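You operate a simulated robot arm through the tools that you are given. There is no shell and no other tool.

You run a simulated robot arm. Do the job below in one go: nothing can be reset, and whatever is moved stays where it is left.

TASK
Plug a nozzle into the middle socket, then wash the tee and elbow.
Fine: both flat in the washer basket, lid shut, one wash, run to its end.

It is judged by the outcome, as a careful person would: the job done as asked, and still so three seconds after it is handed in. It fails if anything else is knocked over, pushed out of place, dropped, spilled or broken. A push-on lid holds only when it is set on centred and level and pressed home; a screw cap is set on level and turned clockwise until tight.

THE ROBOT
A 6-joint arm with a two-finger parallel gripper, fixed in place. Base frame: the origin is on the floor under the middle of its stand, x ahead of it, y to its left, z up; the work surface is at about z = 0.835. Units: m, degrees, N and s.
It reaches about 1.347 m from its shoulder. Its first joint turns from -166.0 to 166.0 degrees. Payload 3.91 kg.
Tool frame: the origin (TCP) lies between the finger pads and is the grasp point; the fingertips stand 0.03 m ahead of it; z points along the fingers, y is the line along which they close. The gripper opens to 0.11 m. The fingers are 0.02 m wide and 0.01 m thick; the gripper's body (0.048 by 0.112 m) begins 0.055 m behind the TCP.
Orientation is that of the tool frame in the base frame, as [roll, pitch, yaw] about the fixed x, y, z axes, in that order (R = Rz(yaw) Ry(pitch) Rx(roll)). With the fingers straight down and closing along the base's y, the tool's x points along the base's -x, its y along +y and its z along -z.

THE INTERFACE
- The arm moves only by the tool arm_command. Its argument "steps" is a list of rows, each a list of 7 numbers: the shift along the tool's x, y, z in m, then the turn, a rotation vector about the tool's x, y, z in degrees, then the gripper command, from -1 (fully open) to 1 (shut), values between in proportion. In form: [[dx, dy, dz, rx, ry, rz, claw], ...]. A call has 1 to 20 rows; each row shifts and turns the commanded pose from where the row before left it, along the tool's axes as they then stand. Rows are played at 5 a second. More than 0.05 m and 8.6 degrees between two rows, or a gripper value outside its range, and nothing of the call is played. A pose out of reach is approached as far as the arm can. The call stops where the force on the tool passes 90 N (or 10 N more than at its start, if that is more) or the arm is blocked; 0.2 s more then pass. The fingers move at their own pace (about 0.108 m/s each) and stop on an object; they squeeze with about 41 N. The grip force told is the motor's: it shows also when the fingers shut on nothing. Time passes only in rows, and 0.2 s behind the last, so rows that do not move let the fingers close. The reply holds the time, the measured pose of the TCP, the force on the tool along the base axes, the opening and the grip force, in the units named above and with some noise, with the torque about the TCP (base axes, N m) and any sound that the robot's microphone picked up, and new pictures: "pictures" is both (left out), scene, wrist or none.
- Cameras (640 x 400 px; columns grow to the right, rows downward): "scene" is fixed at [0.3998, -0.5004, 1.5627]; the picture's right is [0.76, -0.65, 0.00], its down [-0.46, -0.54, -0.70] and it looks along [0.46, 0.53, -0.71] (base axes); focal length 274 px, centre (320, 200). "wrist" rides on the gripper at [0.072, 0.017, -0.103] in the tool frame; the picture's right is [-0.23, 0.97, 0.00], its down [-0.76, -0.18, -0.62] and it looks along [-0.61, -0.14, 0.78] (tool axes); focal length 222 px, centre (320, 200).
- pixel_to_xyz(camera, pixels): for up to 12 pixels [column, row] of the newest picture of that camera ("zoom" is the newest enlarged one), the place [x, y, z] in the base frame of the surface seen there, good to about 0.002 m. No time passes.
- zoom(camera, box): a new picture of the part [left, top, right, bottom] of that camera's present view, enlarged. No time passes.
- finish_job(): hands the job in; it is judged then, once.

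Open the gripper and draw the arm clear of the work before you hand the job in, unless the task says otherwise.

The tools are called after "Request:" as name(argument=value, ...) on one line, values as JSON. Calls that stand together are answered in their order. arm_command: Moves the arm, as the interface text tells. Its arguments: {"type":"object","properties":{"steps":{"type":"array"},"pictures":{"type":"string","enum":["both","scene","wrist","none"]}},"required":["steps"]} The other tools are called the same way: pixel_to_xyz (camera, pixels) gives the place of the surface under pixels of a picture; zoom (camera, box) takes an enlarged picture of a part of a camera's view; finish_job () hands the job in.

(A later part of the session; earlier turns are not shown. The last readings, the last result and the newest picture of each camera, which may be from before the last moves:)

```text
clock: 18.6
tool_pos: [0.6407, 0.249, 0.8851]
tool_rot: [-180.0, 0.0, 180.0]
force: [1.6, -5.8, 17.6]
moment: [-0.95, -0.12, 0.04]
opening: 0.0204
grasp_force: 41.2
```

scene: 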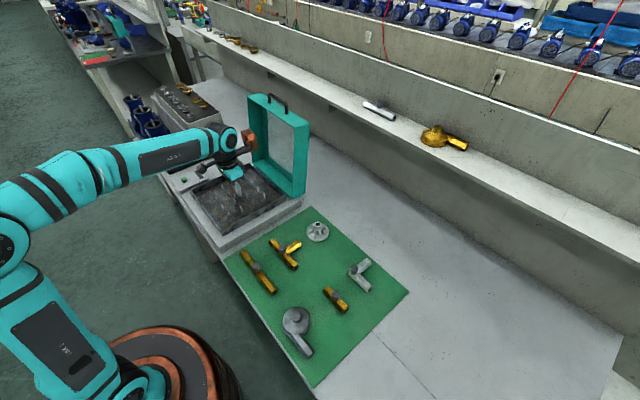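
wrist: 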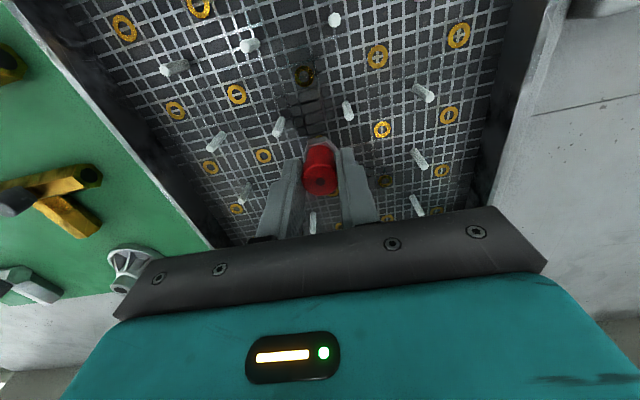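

The opening changed to 20.4 mm; I look closely before pushing on.

Request:
arm_command(steps=[[0, 0, 0, 0, 0, 0, 1]], pictures="both")

Request:
zoom(camera="wrist", box=[260, 90, 380, 210])

Request:
zoom(camera="scene", box=[222, 180, 252, 205])

```text
clock: 19.0
tool_pos: [0.6397, 0.2502, 0.8839]
tool_rot: [-180.0, 0.2, -180.0]
force: [2.1, 7.9, 16.4]
moment: [0.78, -0.05, -0.03]
opening: 0.0205
grasp_force: 41.1
```

scene: 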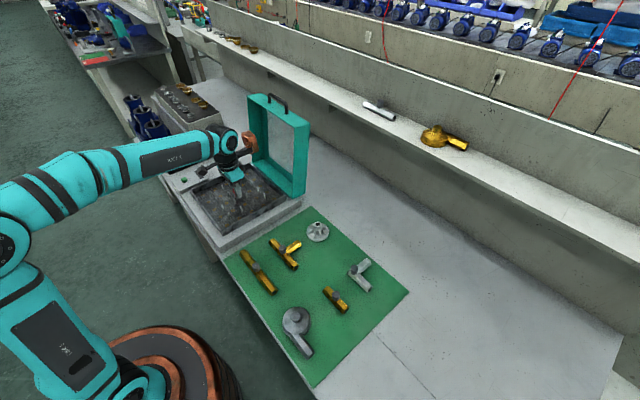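
wrist: 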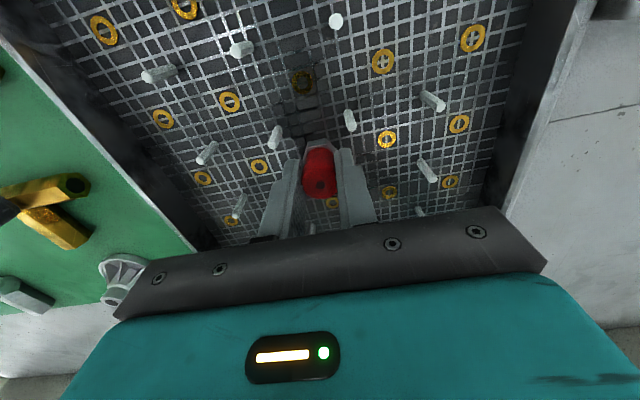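

```text
3.33 times, centred on (320, 150) of wrist
```

zoom: 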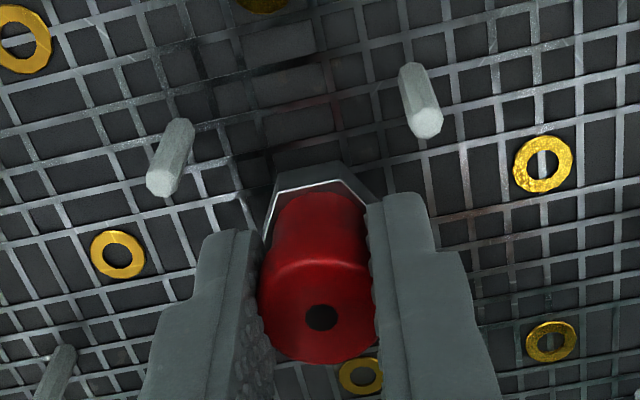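

```text
16.00 times, centred on (237, 192) of scene
```

zoom: 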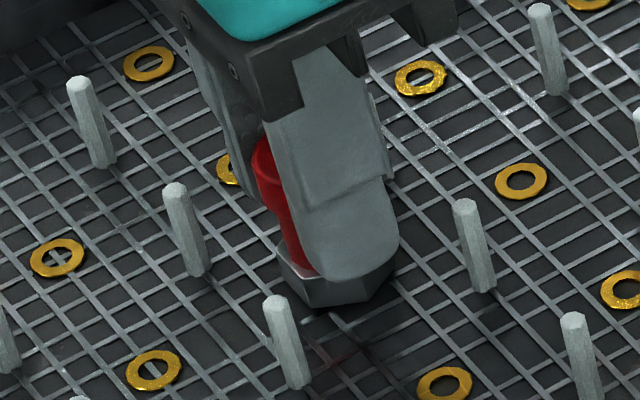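

The nozzle stays upright and the lateral load has reversed slightly, so it is centred within the hole. I move back 0.3 mm and press down.

Request:
arm_command(steps=[[0, 0.0002, 0.001, 0, 0, 0, 1], [0, 0, 0.001, 0, 0, 0, 1], [0, 0, 0, 0, 0, 0, 1]], pictures="none")

```text
clock: 19.8
tool_pos: [0.6391, 0.2491, 0.8846]
tool_rot: [179.9, 0.3, -180.0]
force: [7.2, 9.0, 36.4]
moment: [0.68, -0.25, -0.04]
opening: 0.0205
grasp_force: 40.5
```

Request:
arm_command(steps=[[0, 0, -0.0015, 0, 0, 0, 1], [0, 0, 0, 0, 0, 0, 1]], pictures="both")

Request:
zoom(camera="scene", box=[226, 182, 246, 202])

Request:
pixel_to_xyz(camera="wrist", pixels=[[320, 186], [310, 186], [329, 186], [320, 195], [320, 176], [298, 160]])

```text
clock: 20.4
tool_pos: [0.6391, 0.2488, 0.8837]
tool_rot: [179.9, 0.1, 180.0]
force: [2.8, 14.3, 26.7]
moment: [0.82, -0.05, 0.0]
opening: 0.0204
grasp_force: 40.7
```

scene: 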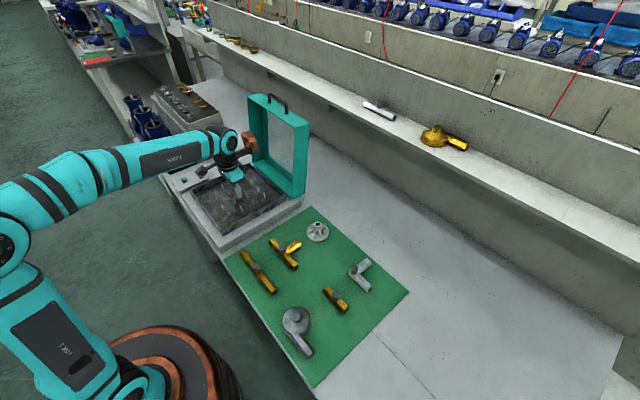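
wrist: 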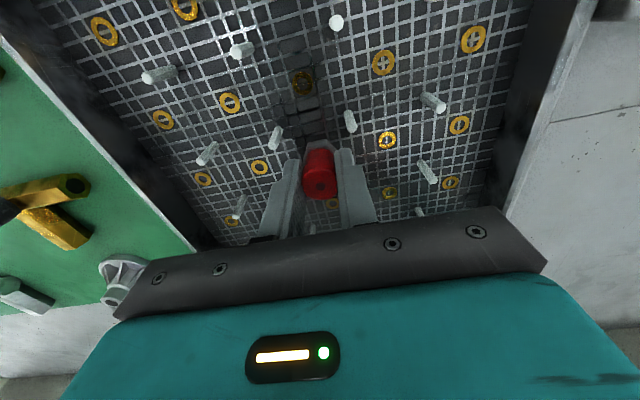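

```text
16.00 times, centred on (236, 192) of scene
```

zoom: 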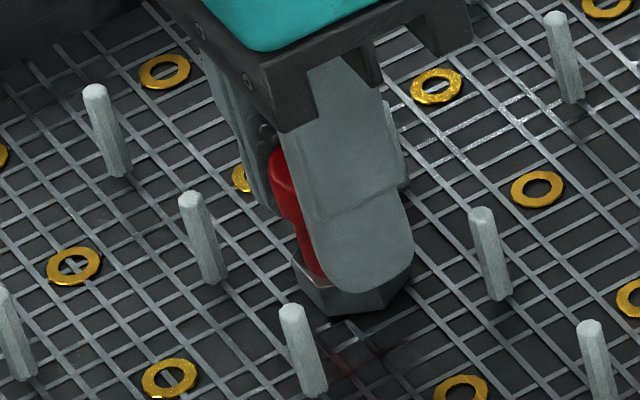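

```text
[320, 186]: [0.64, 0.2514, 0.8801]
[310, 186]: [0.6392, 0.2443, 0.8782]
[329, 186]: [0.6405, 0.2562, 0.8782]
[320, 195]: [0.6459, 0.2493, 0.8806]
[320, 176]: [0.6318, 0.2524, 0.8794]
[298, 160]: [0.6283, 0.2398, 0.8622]
```

Request:
pixel_to_xyz(camera="zoom", pixels=[[345, 308], [330, 300], [380, 295], [280, 160], [285, 153], [352, 318], [325, 312], [400, 290], [298, 250], [300, 275]])

```text
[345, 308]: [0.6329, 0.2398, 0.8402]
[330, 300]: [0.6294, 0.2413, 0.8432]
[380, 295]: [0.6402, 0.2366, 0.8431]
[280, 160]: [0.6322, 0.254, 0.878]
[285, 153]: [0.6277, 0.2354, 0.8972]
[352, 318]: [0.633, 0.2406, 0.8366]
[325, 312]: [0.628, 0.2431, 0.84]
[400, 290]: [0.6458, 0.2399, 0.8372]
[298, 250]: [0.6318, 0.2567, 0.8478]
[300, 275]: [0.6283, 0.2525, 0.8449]
```

Scene readings put the nozzle's top at z=0.878 and nut bottom at ~0.839, the same 0.041 above the ring as in the rack, so it looks seated. I open the gripper slowly and rise to check.

Request:
arm_command(steps=[[0, 0, 0, 0, 0, 0, 0.5], [0, 0, 0, 0, 0, 0, 0.4], [0, 0, 0, 0, 0, 0, 0.3], [0, 0, -0.01, 0, 0, 0, 0.3], [0, 0, -0.03, 0, 0, 0, 0.3], [0, 0, -0.04, 0, 0, 0, 0.3], [0, 0, -0.04, 0, 0, 0, 0.3]], pictures="both")

Request:
zoom(camera="scene", box=[226, 182, 246, 202])

Request:
zoom(camera="wrist", box=[240, 50, 400, 210])

```text
clock: 22.0
tool_pos: [0.6378, 0.2491, 1.003]
tool_rot: [-180.0, 0.1, 180.0]
force: [0.2, -0.3, 0.0]
moment: [-0.02, 0.02, 0.02]
opening: 0.0386
grasp_force: 0.0
```

scene: 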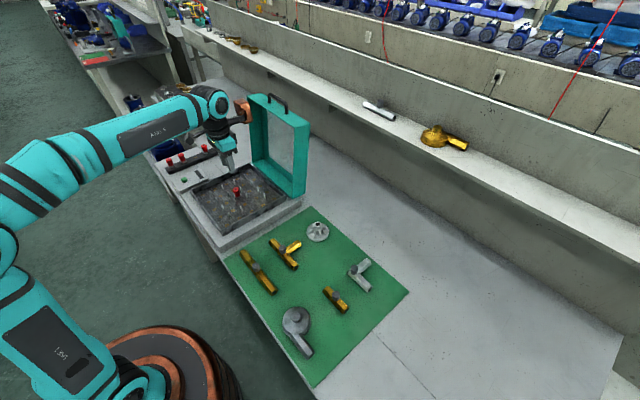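
wrist: 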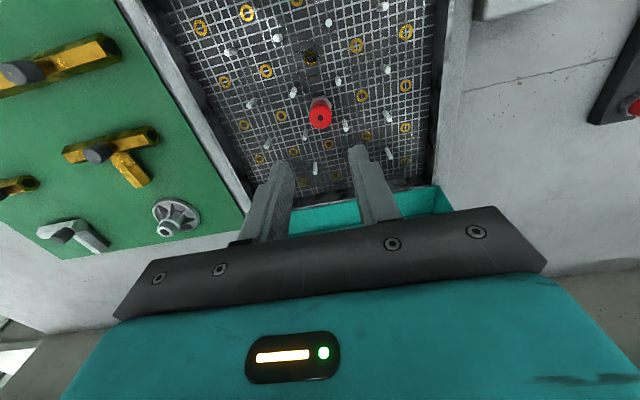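

```text
16.00 times, centred on (236, 192) of scene
```

zoom: 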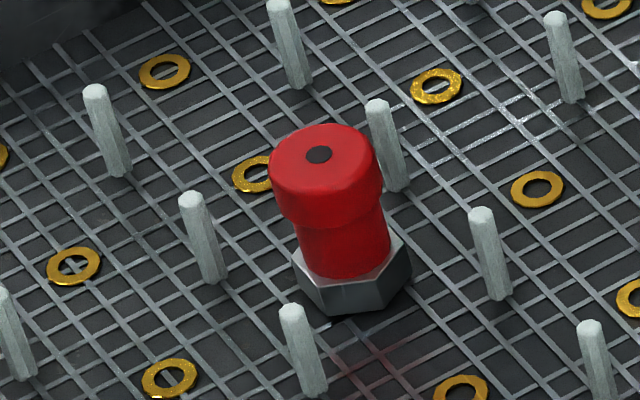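

```text
2.50 times, centred on (320, 130) of wrist
```

zoom: 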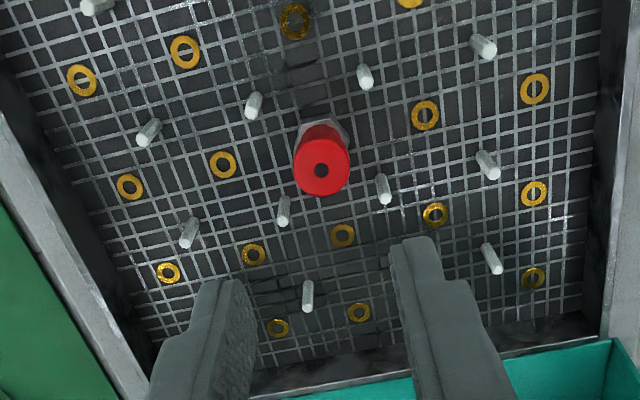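

The nozzle stands in the middle ring (third of five both ways). I check seating height and tilt by measuring its top and nut edges.

Request:
zoom(camera="scene", box=[226, 182, 246, 202])

Request:
pixel_to_xyz(camera="zoom", pixels=[[320, 154], [285, 165], [360, 148], [325, 180], [318, 132], [345, 312], [385, 300], [305, 285], [405, 270], [352, 275], [316, 262], [392, 250]])

Request:
pixel_to_xyz(camera="wrist", pixels=[[320, 118], [311, 118], [329, 118], [320, 110], [320, 126]])

```text
16.00 times, centred on (236, 192) of scene
```

zoom: 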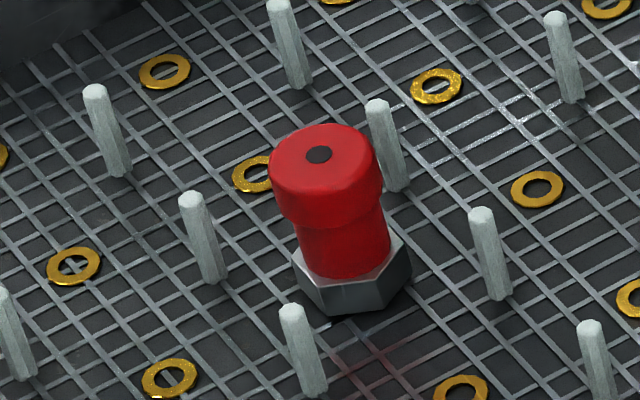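

```text
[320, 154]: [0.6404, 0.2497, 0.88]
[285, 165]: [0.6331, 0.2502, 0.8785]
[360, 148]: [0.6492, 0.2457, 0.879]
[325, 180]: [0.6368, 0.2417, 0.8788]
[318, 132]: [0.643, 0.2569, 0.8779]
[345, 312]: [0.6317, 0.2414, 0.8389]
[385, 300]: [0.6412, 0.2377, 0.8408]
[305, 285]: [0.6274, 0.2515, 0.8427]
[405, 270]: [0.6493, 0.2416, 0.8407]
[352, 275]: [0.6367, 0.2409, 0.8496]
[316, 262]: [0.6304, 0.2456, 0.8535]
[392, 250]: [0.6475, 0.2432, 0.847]
```

```text
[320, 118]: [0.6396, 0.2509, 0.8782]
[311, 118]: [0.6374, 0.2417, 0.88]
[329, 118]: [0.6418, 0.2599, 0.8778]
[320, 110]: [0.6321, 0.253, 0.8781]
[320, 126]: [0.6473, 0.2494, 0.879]
```

The top is level at z≈0.8785, centred at [0.640,0.250], i.e. seated as in the rack. I confirm by pressing lightly on its top with closed fingers (tips reach it at TCP z≈0.9085).

Request:
arm_command(steps=[[-0.002, 0.001, 0, 0, 0, 0, 1], [0, 0, 0.03, 0, 0, 0, 1], [0, 0, 0.03, 0, 0, 0, 1], [0, 0, 0.025, 0, 0, 0, 1], [0, 0, 0.006, 0, 0, 0, 1], [0, 0, 0, 0, 0, 0, 1]], pictures="none")

```text
clock: 23.4
tool_pos: [0.6402, 0.2511, 0.9118]
tool_rot: [-180.0, 0.0, 179.9]
force: [-0.1, 0.9, -0.8]
moment: [0.01, 0.0, -0.02]
opening: 0.0
grasp_force: 37.6
```

Fingertips are about 3 mm above the nozzle's top. I lower in 1 mm steps until contact and a modest press.

Request:
arm_command(steps=[[0, 0, 0.002, 0, 0, 0, 1], [0, 0, 0.001, 0, 0, 0, 1], [0, 0, 0.001, 0, 0, 0, 1], [0, 0, 0.001, 0, 0, 0, 1], [0, 0, 0, 0, 0, 0, 1]], pictures="none")

```text
clock: 24.6
tool_pos: [0.6399, 0.25, 0.9097]
tool_rot: [179.9, 0.2, -179.9]
force: [-0.8, 0.6, 27.0]
moment: [-0.02, 0.05, -0.03]
opening: 0.0
grasp_force: 38.0
```

Firm contact at 0.909 with 27 N. One more press to about 50 N to be sure it is home.

Request:
arm_command(steps=[[0, 0, 0.001, 0, 0, 0, 1], [0, 0, 0.001, 0, 0, 0, 1], [0, 0, 0, 0, 0, 0, 1]], pictures="none")

```text
clock: 25.4
tool_pos: [0.6395, 0.2496, 0.9088]
tool_rot: [179.9, 0.3, -180.0]
force: [0.5, 3.6, 70.0]
moment: [0.13, 0.04, 0.02]
opening: 0.0
grasp_force: 37.4
```

No movement at 70 N: the nozzle is home. I rise, open, and move over the tee for a closer look.

Request:
arm_command(steps=[[0, 0, -0.01, 0, 0, 0, 1], [0, 0, -0.04, 0, 0, 0, 1], [0, 0, -0.045, 0, 0, 0, 0], [0, 0, -0.045, 0, 0, 0, -0.5], [0, -0.045, 0, 0, 0, 0, -0.5], [0, -0.045, 0, 0, 0, 0, -0.5], [0, -0.045, 0, 0, 0, 0, -0.5], [0, -0.045, 0, 0, 0, 0, -0.5], [0, -0.045, 0, 0, 0, 0, -0.5], [0.001, -0.045, 0, 0, 0, 0, -0.5], [0.002, -0.03, 0, 0, 0, 0, -0.5], [0, 0, 0.03, 0, 0, 0, -0.5], [0, 0, 0, 0, 0, 0, -0.5]], pictures="both")

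Request:
zoom(camera="wrist", box=[220, 20, 460, 200])

```text
clock: 28.2
tool_pos: [0.6374, -0.0514, 1.0138]
tool_rot: [180.0, 0.0, 179.9]
force: [0.4, -0.1, -0.6]
moment: [-0.01, 0.01, 0.02]
opening: 0.0824
grasp_force: 0.1
```

scene: 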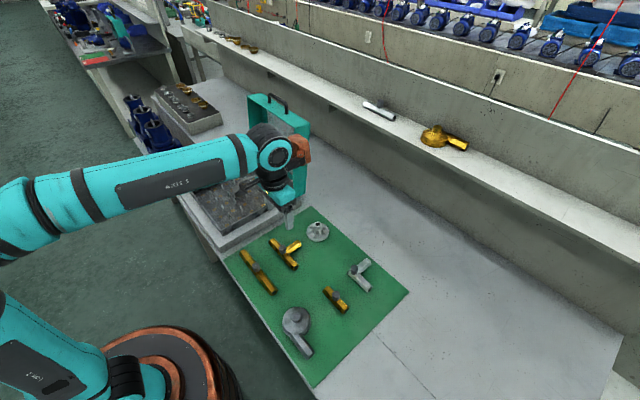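
wrist: 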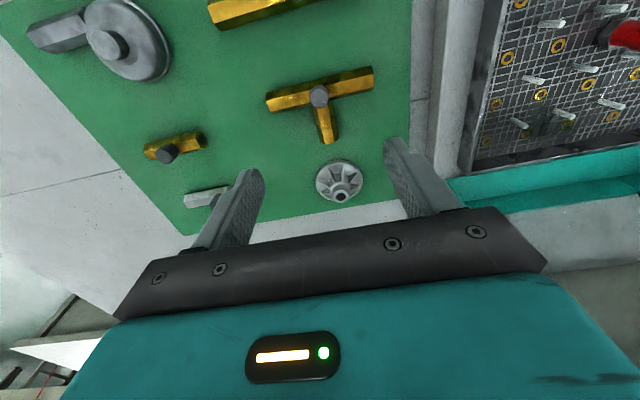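

```text
2.22 times, centred on (340, 110) of wrist
```

zoom: 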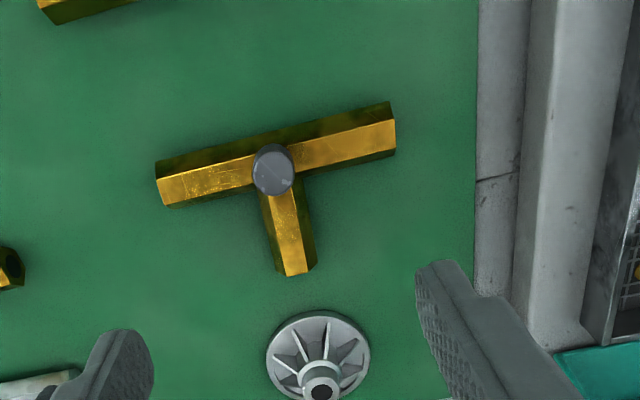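

Request:
pixel_to_xyz(camera="zoom", pixels=[[272, 175], [160, 180], [392, 122], [165, 203], [393, 148], [160, 170], [388, 106], [290, 272], [312, 265], [300, 205], [283, 205], [278, 205]])

Request:
arm_command(steps=[[0, 0, 0, 0, 0, 0, -0.5]], pictures="none")

Request:
arm_command(steps=[[0, 0, 0, 0, 0, 0, -0.5]], pictures="none")

```text
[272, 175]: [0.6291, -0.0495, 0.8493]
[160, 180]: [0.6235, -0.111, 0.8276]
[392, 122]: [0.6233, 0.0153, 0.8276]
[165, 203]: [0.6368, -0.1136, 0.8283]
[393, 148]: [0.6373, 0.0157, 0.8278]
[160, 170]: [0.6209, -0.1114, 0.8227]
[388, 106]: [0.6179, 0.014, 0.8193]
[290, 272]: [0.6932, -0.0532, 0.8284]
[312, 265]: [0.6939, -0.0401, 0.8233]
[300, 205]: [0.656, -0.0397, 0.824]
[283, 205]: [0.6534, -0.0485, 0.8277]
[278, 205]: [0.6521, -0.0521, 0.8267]
```

```text
clock: 28.6
tool_pos: [0.6386, -0.051, 1.0158]
tool_rot: [-180.0, 0.0, -180.0]
force: [-0.3, 0.4, -0.6]
moment: [0.0, 0.03, 0.0]
opening: 0.0824
grasp_force: 0.1
```

```text
clock: 29.0
tool_pos: [0.6384, -0.0503, 1.0153]
tool_rot: [179.9, 0.0, 180.0]
force: [-0.5, -0.5, 0.4]
moment: [0.01, 0.01, 0.01]
opening: 0.0826
grasp_force: 0.2
```

The tee is axis-aligned: run centred at x≈0.630 (y -0.1125…0.0155), knob at ~[0.630,-0.049], top z 0.849. I descend with fingertips staying above the pipe top (TCP z≈0.862).

Request:
arm_command(steps=[[0.0083, 0.0019, 0.03, 0, 0, 0, -0.5], [0, 0, 0.04, 0, 0, 0, -0.5], [0, 0, 0.04, 0, 0, 0, -0.5], [0, 0, 0.025, 0, 0, 0, -0.5], [0, 0, 0.01, 0, 0, 0, -0.5], [0, 0, 0, 0, 0, 0, -0.5]], pictures="both")

Request:
zoom(camera="scene", box=[260, 215, 320, 275])

Request:
zoom(camera="wrist", box=[220, 80, 440, 230])

```text
clock: 30.4
tool_pos: [0.6292, -0.0468, 0.8696]
tool_rot: [180.0, 0.1, -180.0]
force: [-0.7, -0.1, 0.7]
moment: [0.02, -0.01, -0.01]
opening: 0.0824
grasp_force: 0.0
```

scene: 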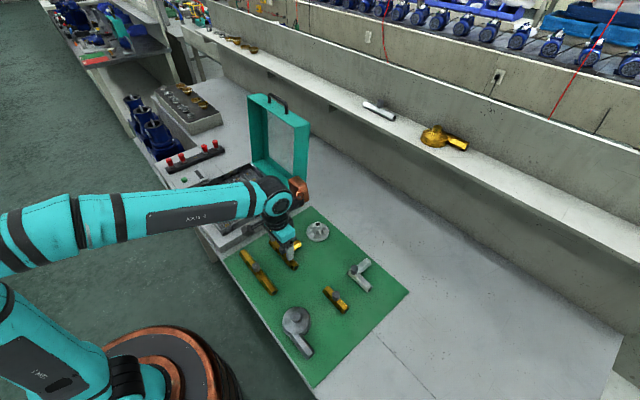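
wrist: 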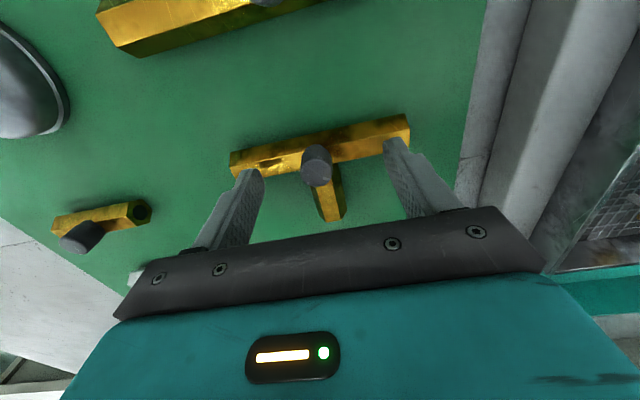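

```text
6.67 times, centred on (290, 245) of scene
```

zoom: 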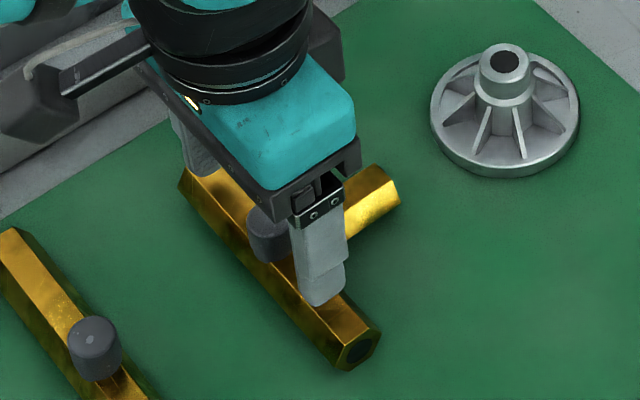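

```text
2.67 times, centred on (330, 155) of wrist
```

zoom: 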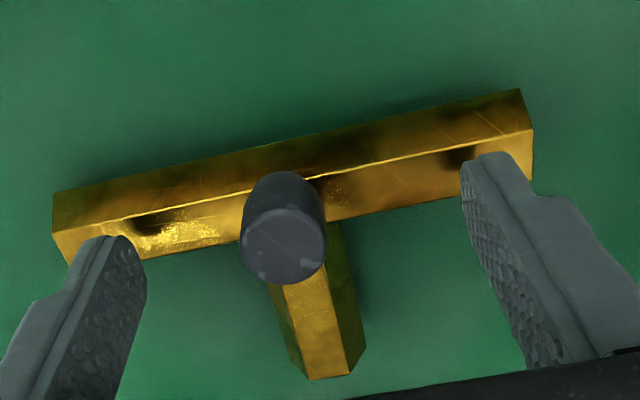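

Request:
pixel_to_xyz(camera="zoom", pixels=[[285, 245], [245, 245], [325, 245], [285, 215], [285, 278], [120, 232], [480, 160]])

Request:
arm_command(steps=[[0, 0, 0.005, 0, 0, 0, -0.5], [0, 0, 0, 0, 0, 0, -0.5]], pictures="none")

```text
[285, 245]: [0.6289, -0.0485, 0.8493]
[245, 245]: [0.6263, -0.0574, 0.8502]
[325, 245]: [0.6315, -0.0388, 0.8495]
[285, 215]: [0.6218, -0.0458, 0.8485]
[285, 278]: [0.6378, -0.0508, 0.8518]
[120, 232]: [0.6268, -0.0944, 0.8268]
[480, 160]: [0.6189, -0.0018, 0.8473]
```

```text
clock: 31.0
tool_pos: [0.6296, -0.0474, 0.865]
tool_rot: [180.0, 0.0, 180.0]
force: [0.1, 0.0, 0.0]
moment: [0.02, 0.0, 0.01]
opening: 0.0825
grasp_force: 0.0
```

The knob is at [0.6297,-0.0483], right between the pads. I nudge 1 mm in -y, lower 2 mm more, and close.

Request:
arm_command(steps=[[0, -0.0012, 0.002, 0, 0, 0, -0.5], [0, 0, 0, 0, 0, 0, 1], [0, 0, 0, 0, 0, 0, 1], [0, 0, 0, 0, 0, 0, 1], [0, 0, 0, 0, 0, 0, 1], [0, 0, 0, 0, 0, 0, 1]], pictures="none")

```text
clock: 32.4
tool_pos: [0.6307, -0.0483, 0.8622]
tool_rot: [-180.0, 0.0, -180.0]
force: [-0.3, -1.3, 1.9]
moment: [-0.2, 0.05, 0.0]
opening: 0.0208
grasp_force: 40.4
```

Gripped the knob at 20.8 mm, 40 N. I lift slowly and look for tilt.

Request:
arm_command(steps=[[0, 0, -0.005, 0, 0, 0, 1], [0, 0, -0.01, 0, 0, 0, 1], [0, 0, -0.02, 0, 0, 0, 1], [0, 0, -0.03, 0, 0, 0, 1], [0, 0, -0.035, 0, 0, 0, 1], [0, 0, -0.04, 0, 0, 0, 1], [0, 0, 0, 0, 0, 0, 1]], pictures="both")

Request:
zoom(camera="scene", box=[240, 190, 320, 260])

Request:
zoom(camera="wrist", box=[220, 80, 440, 230])

```text
clock: 34.0
tool_pos: [0.6309, -0.0494, 1.0042]
tool_rot: [180.0, 0.0, -180.0]
force: [0.1, -0.1, -2.5]
moment: [0.0, -0.02, 0.01]
opening: 0.0206
grasp_force: 40.7
```

scene: 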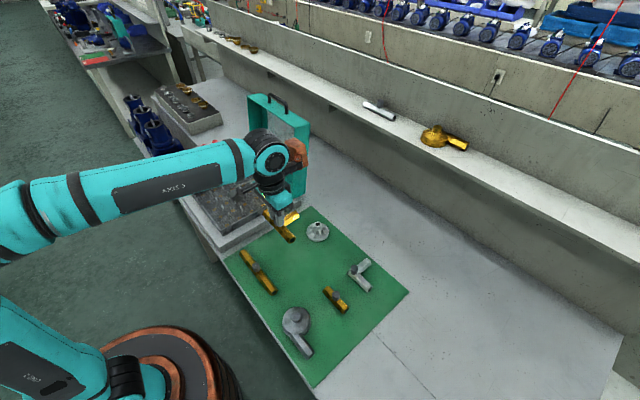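
wrist: 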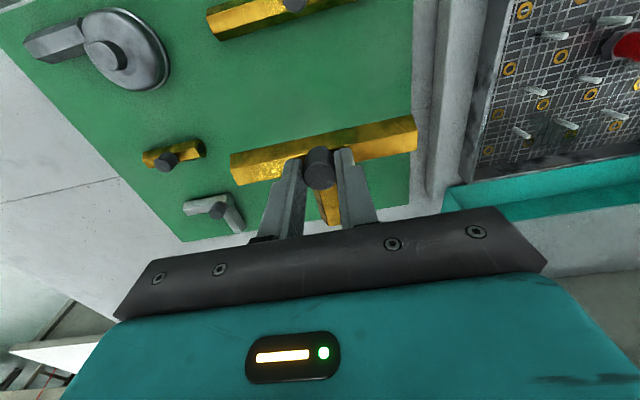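

```text
5.71 times, centred on (280, 225) of scene
```

zoom: 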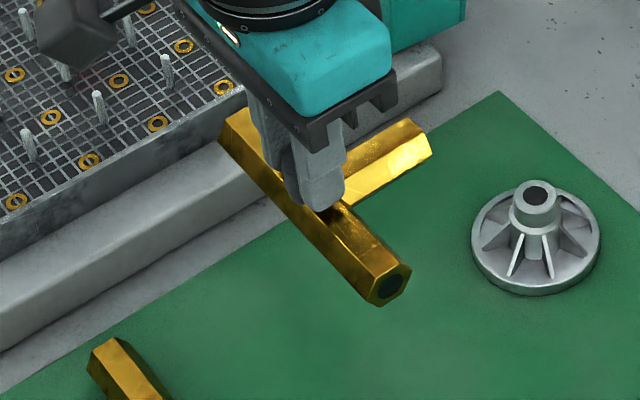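

```text
2.67 times, centred on (330, 155) of wrist
```

zoom: 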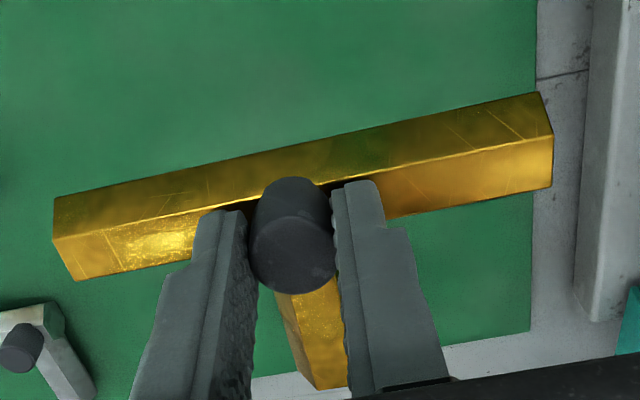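

The tee hangs level (~2.5 N). Before placing, I check how far the copper block on the wrist sticks out, since the open lid is near the far basket side.

Request:
zoom(camera="scene", box=[220, 80, 330, 220])

Request:
pixel_to_xyz(camera="scene", pixels=[[298, 142], [303, 165], [291, 143], [305, 142], [285, 160], [252, 96], [305, 121], [287, 108], [271, 97], [304, 190], [276, 104], [282, 185]])

```text
2.86 times, centred on (275, 150) of scene
```

zoom: 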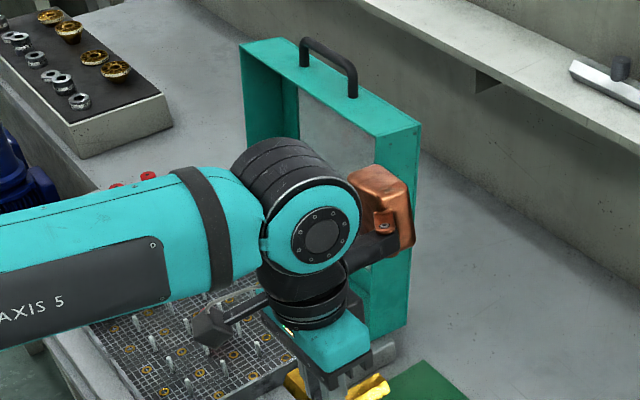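

```text
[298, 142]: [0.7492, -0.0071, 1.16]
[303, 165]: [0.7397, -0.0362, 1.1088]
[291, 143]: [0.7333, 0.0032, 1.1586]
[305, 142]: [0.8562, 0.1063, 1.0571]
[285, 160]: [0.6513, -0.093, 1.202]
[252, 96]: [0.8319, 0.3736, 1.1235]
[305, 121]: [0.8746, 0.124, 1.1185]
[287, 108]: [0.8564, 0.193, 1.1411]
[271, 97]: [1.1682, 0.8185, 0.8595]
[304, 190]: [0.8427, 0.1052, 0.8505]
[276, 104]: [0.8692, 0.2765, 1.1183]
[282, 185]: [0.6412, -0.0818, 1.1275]
```

Request:
pixel_to_xyz(camera="zoom", pixels=[[244, 46], [372, 133], [288, 41], [418, 124], [300, 42], [355, 72], [327, 55], [372, 160], [410, 330], [330, 120], [250, 110], [375, 330]])

```text
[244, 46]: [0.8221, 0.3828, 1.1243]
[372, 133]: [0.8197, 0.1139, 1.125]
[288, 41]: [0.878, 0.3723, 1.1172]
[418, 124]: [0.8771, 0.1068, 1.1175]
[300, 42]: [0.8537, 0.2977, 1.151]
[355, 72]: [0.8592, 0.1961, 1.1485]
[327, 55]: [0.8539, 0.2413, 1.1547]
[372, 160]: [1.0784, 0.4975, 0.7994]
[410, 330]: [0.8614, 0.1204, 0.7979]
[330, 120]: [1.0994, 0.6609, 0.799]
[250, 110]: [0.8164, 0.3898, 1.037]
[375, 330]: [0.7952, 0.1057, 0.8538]
```

The lid's open front plane is at x≈0.79–0.82 and the block reaches TCP+0.135 in x, so spots with x ≤0.69 are fine. I'll lay the tee with its run along the x≈0.5435 ring line and branch along y≈0.202; moving there now at height.

Request:
arm_command(steps=[[0.0145, 0.0418, 0, 0, 0, 0, 1], [0.0145, 0.0418, 0, 0, 0, 0, 1], [0.0145, 0.0418, 0, 0, 0, 0, 1], [0.0145, 0.0418, 0, 0, 0, 0, 1], [0.0145, 0.0418, 0, 0, 0, 0, 1], [0.0145, 0.0418, 0, 0, 0, 0, 1], [0, 0, 0.03, 0, 0, 0, 1], [0, 0, 0, 0, 0, 0, 1]], pictures="both")

Request:
zoom(camera="scene", box=[180, 160, 290, 240])

Request:
zoom(camera="wrist", box=[200, 60, 460, 240])

```text
clock: 35.8
tool_pos: [0.5417, 0.2019, 0.9735]
tool_rot: [179.9, 0.0, -179.9]
force: [-0.4, -0.7, -2.3]
moment: [0.0, 0.02, -0.02]
opening: 0.0208
grasp_force: 40.6
```

scene: 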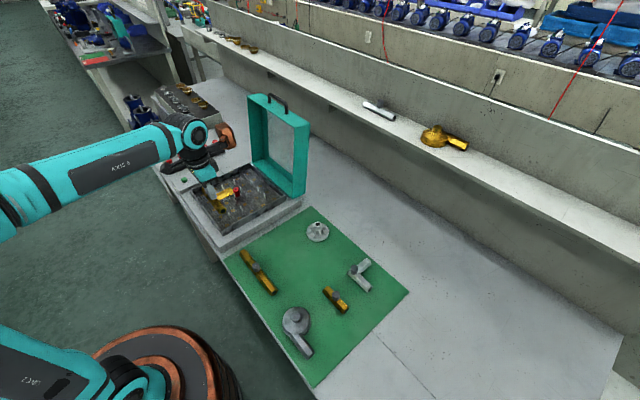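
wrist: 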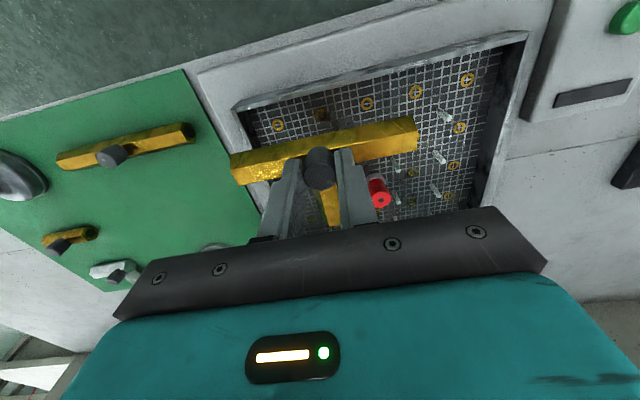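

```text
5.00 times, centred on (235, 200) of scene
```

zoom: 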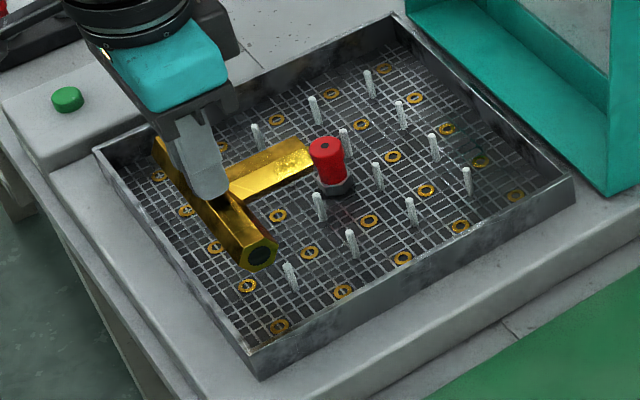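

```text
2.22 times, centred on (330, 150) of wrist
```

zoom: 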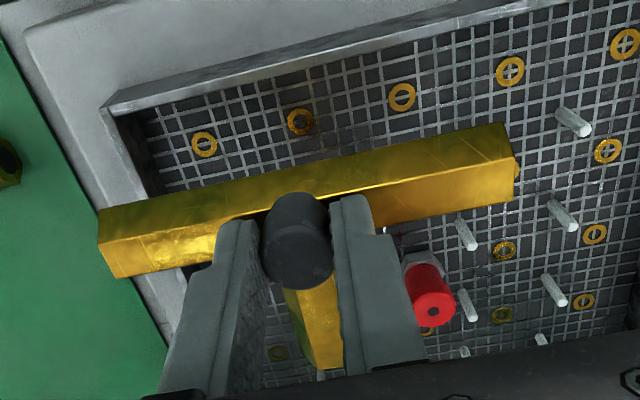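

The tee is above its slot. I lower to just above peg height (TCP z≈0.928, tee bottom ≈0.868) and check peg alignment.

Request:
arm_command(steps=[[0, 0, 0.025, 0, 0, 0, 1], [0, 0, 0.02, 0, 0, 0, 1], [0, 0, 0, 0, 0, 0, 1], [0, 0, 0, 0, 0, 0, 1]], pictures="both")

Request:
zoom(camera="scene", box=[195, 170, 265, 230])

Request:
zoom(camera="wrist", box=[200, 60, 460, 240])

```text
clock: 36.8
tool_pos: [0.5436, 0.2029, 0.9292]
tool_rot: [180.0, 0.0, 180.0]
force: [-0.3, 0.8, -1.3]
moment: [-0.02, 0.06, -0.01]
opening: 0.0211
grasp_force: 40.8
```

scene: 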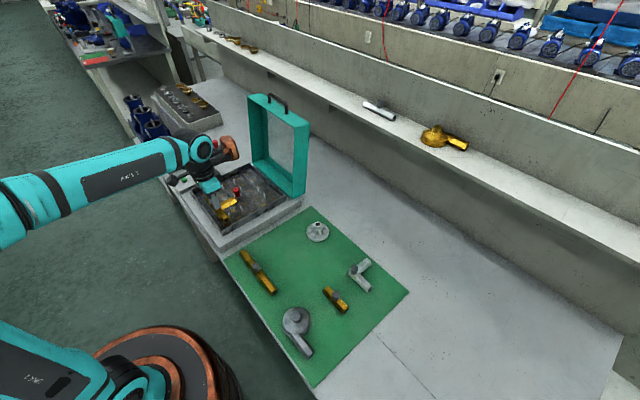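
wrist: 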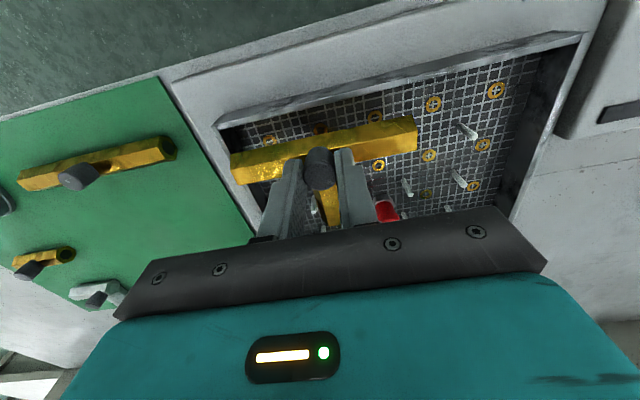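

```text
6.67 times, centred on (230, 200) of scene
```

zoom: 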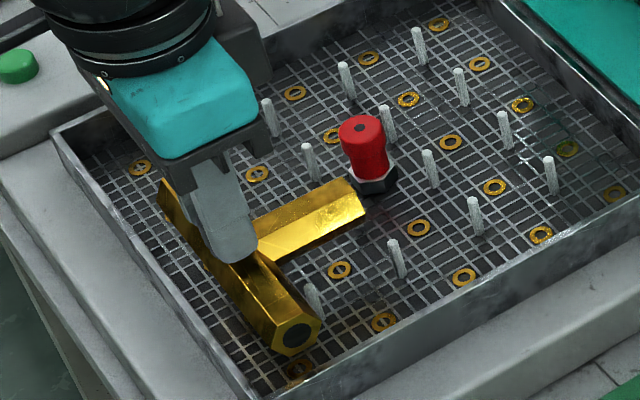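

```text
2.22 times, centred on (330, 150) of wrist
```

zoom: 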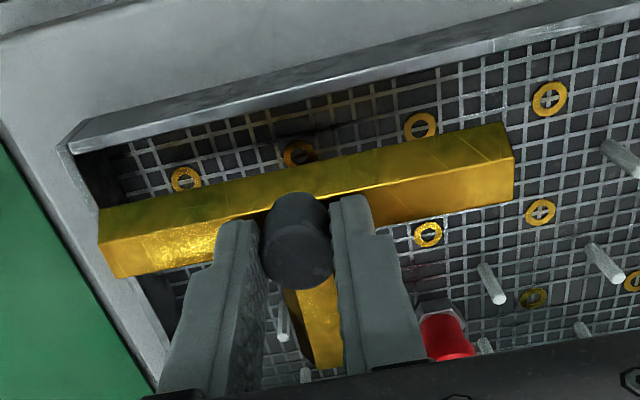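

Alignment looks right. I lower between the pegs in small steps, watching the force.

Request:
arm_command(steps=[[0, 0, 0.008, 0, 0, 0, 1], [0, 0, 0.008, 0, 0, 0, 1], [0, 0, 0.006, 0, 0, 0, 1], [0, 0, 0.004, 0, 0, 0, 1], [0, 0, 0, 0, 0, 0, 1]], pictures="none")

```text
clock: 38.0
tool_pos: [0.5428, 0.2024, 0.9026]
tool_rot: [-180.0, -0.1, 180.0]
force: [0.4, -0.6, -2.8]
moment: [0.02, 0.06, 0.01]
opening: 0.0208
grasp_force: 41.1
```

No contact yet at z=0.9026. I continue in 1 mm steps toward ≈0.897.

Request:
arm_command(steps=[[0, 0, 0.002, 0, 0, 0, 1], [0, 0, 0.001, 0, 0, 0, 1], [0, 0, 0.001, 0, 0, 0, 1], [0, 0, 0.001, 0, 0, 0, 1], [0, 0, 0, 0, 0, 0, 1]], pictures="both")

Request:
zoom(camera="scene", box=[195, 170, 265, 230])

```text
clock: 39.2
tool_pos: [0.5428, 0.2023, 0.8966]
tool_rot: [-180.0, 0.0, 179.9]
force: [0.0, 1.9, 3.6]
moment: [-0.14, 0.03, 0.0]
opening: 0.0209
grasp_force: 41.4
```

scene: 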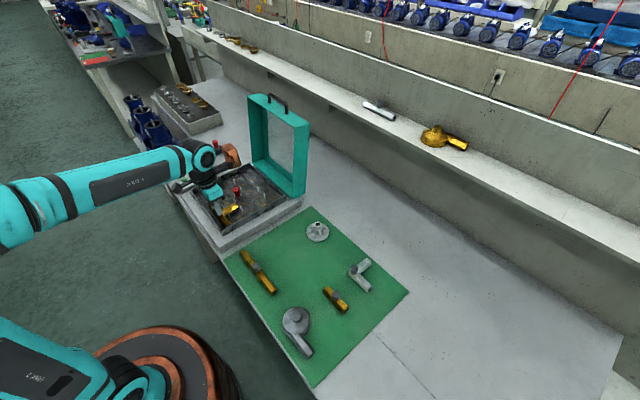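
wrist: 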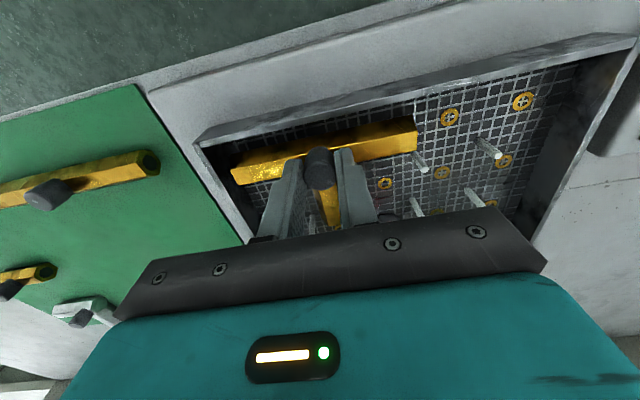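

```text
6.67 times, centred on (230, 200) of scene
```

zoom: 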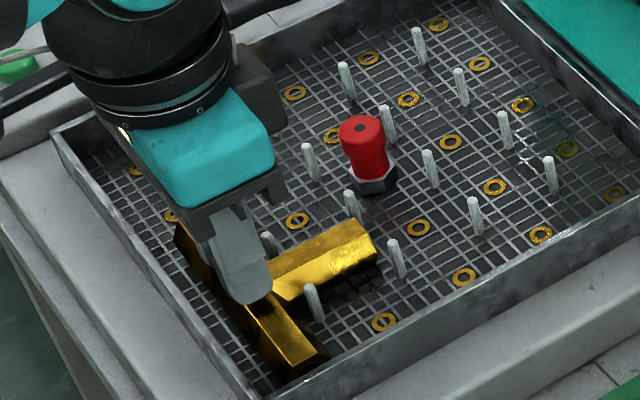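

Contact reached (Fz from -2.5 to +3.6 N) at z=0.8966 and the branch lies between the pegs. I open partly and rise.

Request:
arm_command(steps=[[0, 0, 0, 0, 0, 0, 0.5], [0, 0, 0, 0, 0, 0, 0.35], [0, 0, 0, 0, 0, 0, 0.2], [0, 0, -0.01, 0, 0, 0, 0.2], [0, 0, -0.03, 0, 0, 0, 0.2], [0, 0, -0.045, 0, 0, 0, 0.2], [0, 0, -0.045, 0, 0, 0, 0.2]], pictures="both")

Request:
zoom(camera="scene", box=[195, 170, 265, 230])

Request:
zoom(camera="wrist", box=[200, 20, 520, 220])

```text
clock: 40.8
tool_pos: [0.5427, 0.2016, 1.0283]
tool_rot: [180.0, 0.0, -180.0]
force: [1.3, 0.6, 1.2]
moment: [-0.01, 0.01, 0.02]
opening: 0.0442
grasp_force: 0.2
```

scene: 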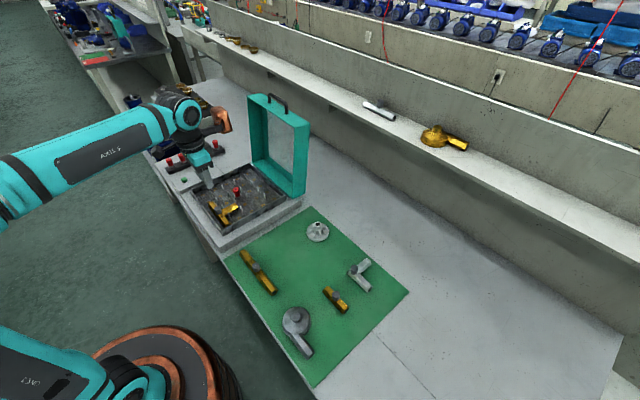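
wrist: 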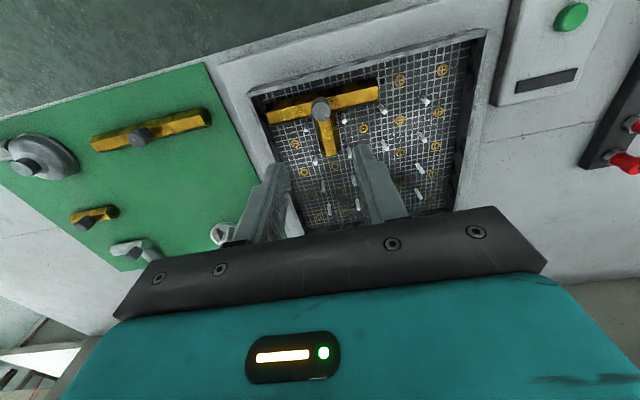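

```text
6.67 times, centred on (230, 200) of scene
```

zoom: 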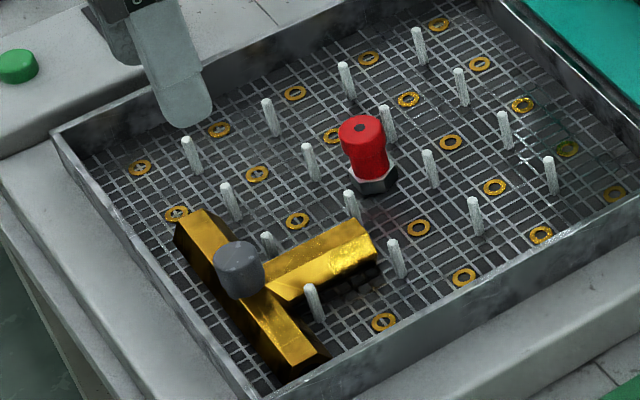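

```text
2.00 times, centred on (360, 120) of wrist
```

zoom: 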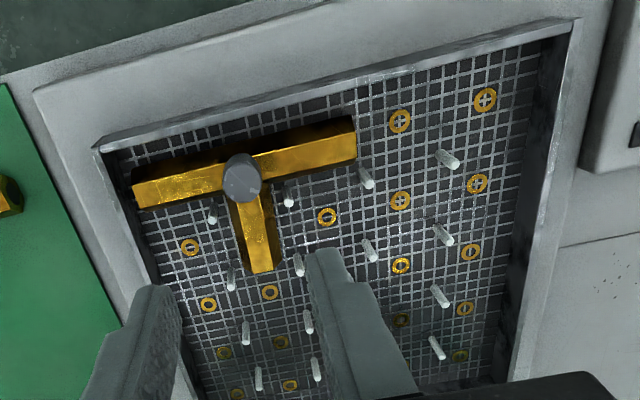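

The tee lies in the basket with its branch between pegs. I check flatness from the tee's top points.

Request:
pixel_to_xyz(camera="zoom", pixels=[[140, 195], [348, 145], [255, 260], [240, 178], [200, 185], [300, 158]])

Request:
arm_command(steps=[[-0.005, -0.01, -0.04, 0, 0, 0, -0.3], [-0.024, -0.043, 0, 0, 0, 0, -0.5], [-0.024, -0.043, 0, 0, 0, 0, -0.5], [-0.024, -0.043, 0, 0, 0, 0, -0.5], [-0.024, -0.043, 0, 0, 0, 0, -0.5], [-0.024, -0.043, 0, 0, 0, 0, -0.5], [-0.024, -0.043, 0, 0, 0, 0, -0.5], [-0.024, -0.043, 0, 0, 0, 0, -0.5], [-0.024, -0.043, 0, 0, 0, 0, -0.5], [-0.018, -0.043, 0, 0, 0, 0, -0.5], [0, -0.043, 0.01, 0, 0, 0, -0.5], [0, 0, 0.04, 0, 0, 0, -0.5], [0, 0, 0, 0, 0, 0, -0.5]], pictures="both")

Request:
zoom(camera="wrist", box=[220, 20, 460, 200])

```text
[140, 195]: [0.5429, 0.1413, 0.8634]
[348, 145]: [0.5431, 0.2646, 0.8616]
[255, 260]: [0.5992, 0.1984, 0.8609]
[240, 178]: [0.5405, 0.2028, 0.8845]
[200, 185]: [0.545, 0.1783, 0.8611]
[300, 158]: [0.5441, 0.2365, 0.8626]
```

```text
clock: 43.6
tool_pos: [0.7586, -0.2364, 1.0183]
tool_rot: [180.0, 0.1, -179.9]
force: [0.5, 0.3, -0.3]
moment: [0.0, 0.05, 0.02]
opening: 0.0826
grasp_force: 0.0
```

scene: 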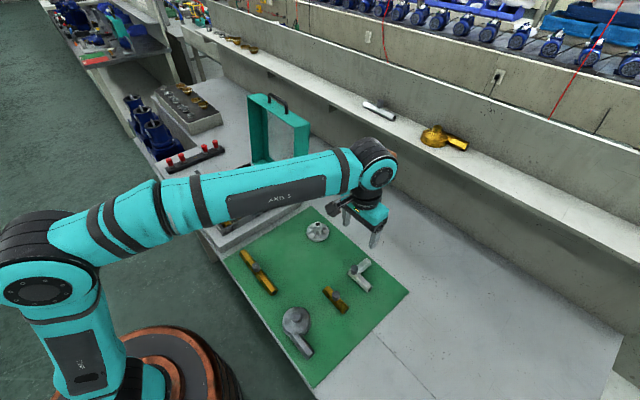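
wrist: 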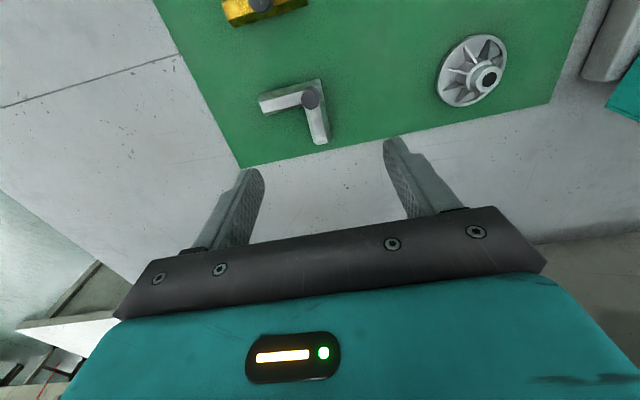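

```text
2.22 times, centred on (340, 110) of wrist
```

zoom: 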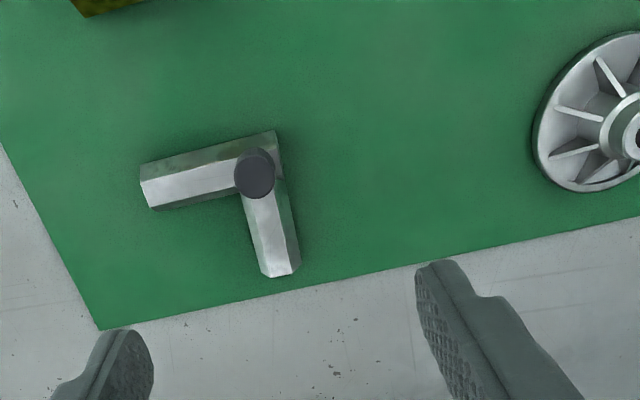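

The tee's top is level (z≈0.862 everywhere). Now I measure the elbow: knob at zoom (254,172).

Request:
pixel_to_xyz(camera="zoom", pixels=[[254, 173], [235, 173], [274, 173], [145, 185], [150, 205], [143, 180], [275, 270], [265, 275], [290, 272], [200, 185], [262, 230], [275, 140]])

Request:
arm_command(steps=[[0, 0, 0, 0, 0, 0, -0.5]], pictures="none")

Request:
arm_command(steps=[[0, 0, 0, 0, 0, 0, -0.5]], pictures="none")

```text
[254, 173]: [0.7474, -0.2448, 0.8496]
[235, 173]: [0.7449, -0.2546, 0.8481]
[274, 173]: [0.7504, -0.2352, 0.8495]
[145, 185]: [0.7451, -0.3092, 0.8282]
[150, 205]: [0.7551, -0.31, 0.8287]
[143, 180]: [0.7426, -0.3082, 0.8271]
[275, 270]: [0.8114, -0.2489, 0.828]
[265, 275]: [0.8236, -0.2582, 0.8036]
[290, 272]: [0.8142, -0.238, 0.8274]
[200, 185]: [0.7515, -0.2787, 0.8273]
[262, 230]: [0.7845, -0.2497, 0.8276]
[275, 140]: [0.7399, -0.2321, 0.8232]
```

```text
clock: 44.0
tool_pos: [0.7586, -0.2362, 1.0193]
tool_rot: [-180.0, 0.0, -180.0]
force: [0.2, 0.0, -0.1]
moment: [0.01, -0.03, -0.01]
opening: 0.0824
grasp_force: 0.1
```

```text
clock: 44.4
tool_pos: [0.7566, -0.2365, 1.0198]
tool_rot: [-180.0, 0.0, -179.9]
force: [-0.4, -0.3, -0.9]
moment: [-0.01, 0.0, -0.02]
opening: 0.0827
grasp_force: 0.1
```

Elbow knob at ≈[0.748,-0.245], arms to y≈-0.310 and x≈0.8145, axis-aligned. I descend over it.

Request:
arm_command(steps=[[0.0098, -0.0085, 0.03, 0, 0, 0, -0.5], [0, 0, 0.04, 0, 0, 0, -0.5], [0, 0, 0.04, 0, 0, 0, -0.5], [0, 0, 0.03, 0, 0, 0, -0.5], [0, 0, 0.01, 0, 0, 0, -0.5], [0, 0, 0, 0, 0, 0, -0.5]], pictures="both")

Request:
zoom(camera="wrist", box=[220, 80, 440, 230])

```text
clock: 45.8
tool_pos: [0.7494, -0.245, 0.8671]
tool_rot: [-180.0, 0.0, -180.0]
force: [-0.7, 0.1, 0.3]
moment: [0.01, 0.02, 0.02]
opening: 0.0825
grasp_force: 0.0
```

scene: 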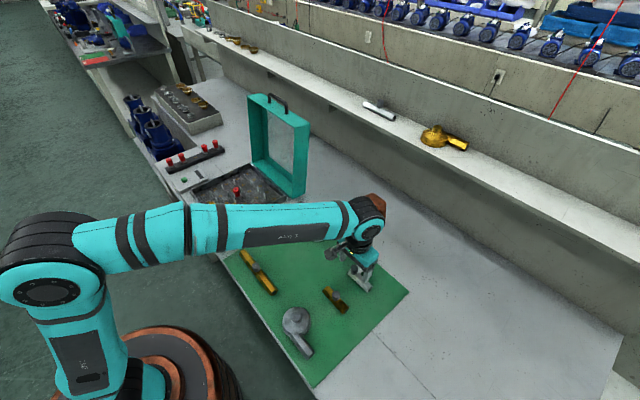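
wrist: 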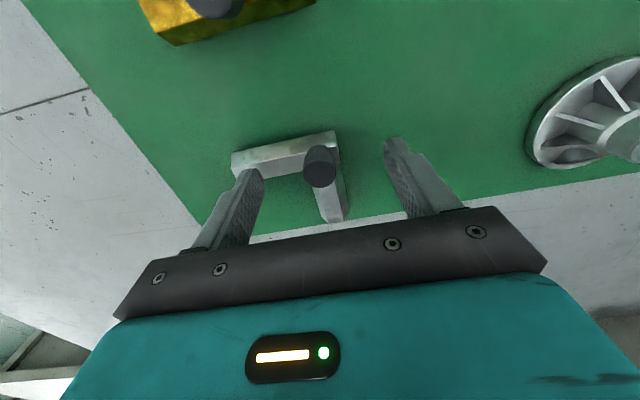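

```text
2.67 times, centred on (330, 155) of wrist
```

zoom: 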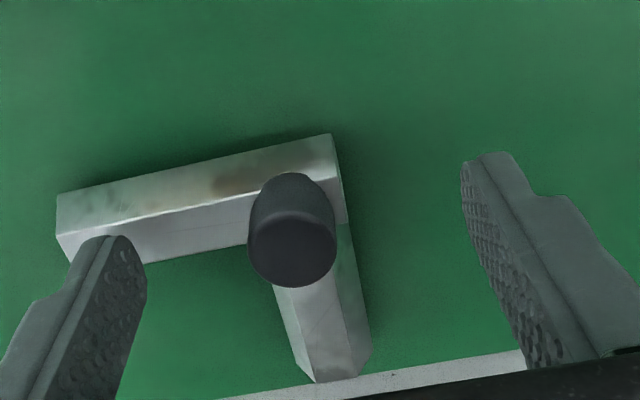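

Request:
pixel_to_xyz(camera="zoom", pixels=[[292, 248], [250, 248], [334, 248], [292, 218], [292, 282]])

Request:
arm_command(steps=[[0, 0, 0.003, 0, 0, 0, -0.5], [0, 0, 0, 0, 0, 0, -0.5]], pictures="none")

```text
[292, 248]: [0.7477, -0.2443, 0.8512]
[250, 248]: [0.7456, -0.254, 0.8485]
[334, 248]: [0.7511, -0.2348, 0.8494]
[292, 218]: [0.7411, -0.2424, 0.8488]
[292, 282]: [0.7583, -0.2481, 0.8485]
```

```text
clock: 46.4
tool_pos: [0.7485, -0.2454, 0.8645]
tool_rot: [180.0, -0.1, 180.0]
force: [-0.4, 0.4, -0.8]
moment: [0.0, 0.0, 0.0]
opening: 0.0826
grasp_force: 0.0
```

The knob is centred at ≈[0.7485,-0.2447], matching the TCP. I lower 2 mm and close.

Request:
arm_command(steps=[[0, 0.0005, 0.002, 0, 0, 0, -0.5], [0, 0, 0, 0, 0, 0, 1], [0, 0, 0, 0, 0, 0, 1], [0, 0, 0, 0, 0, 0, 1], [0, 0, 0, 0, 0, 0, 1], [0, 0, 0, 0, 0, 0, 1]], pictures="none")

```text
clock: 47.8
tool_pos: [0.749, -0.2459, 0.8627]
tool_rot: [180.0, 0.0, 180.0]
force: [-0.2, 0.5, 1.7]
moment: [-0.12, 0.05, -0.03]
opening: 0.0208
grasp_force: 40.8
```

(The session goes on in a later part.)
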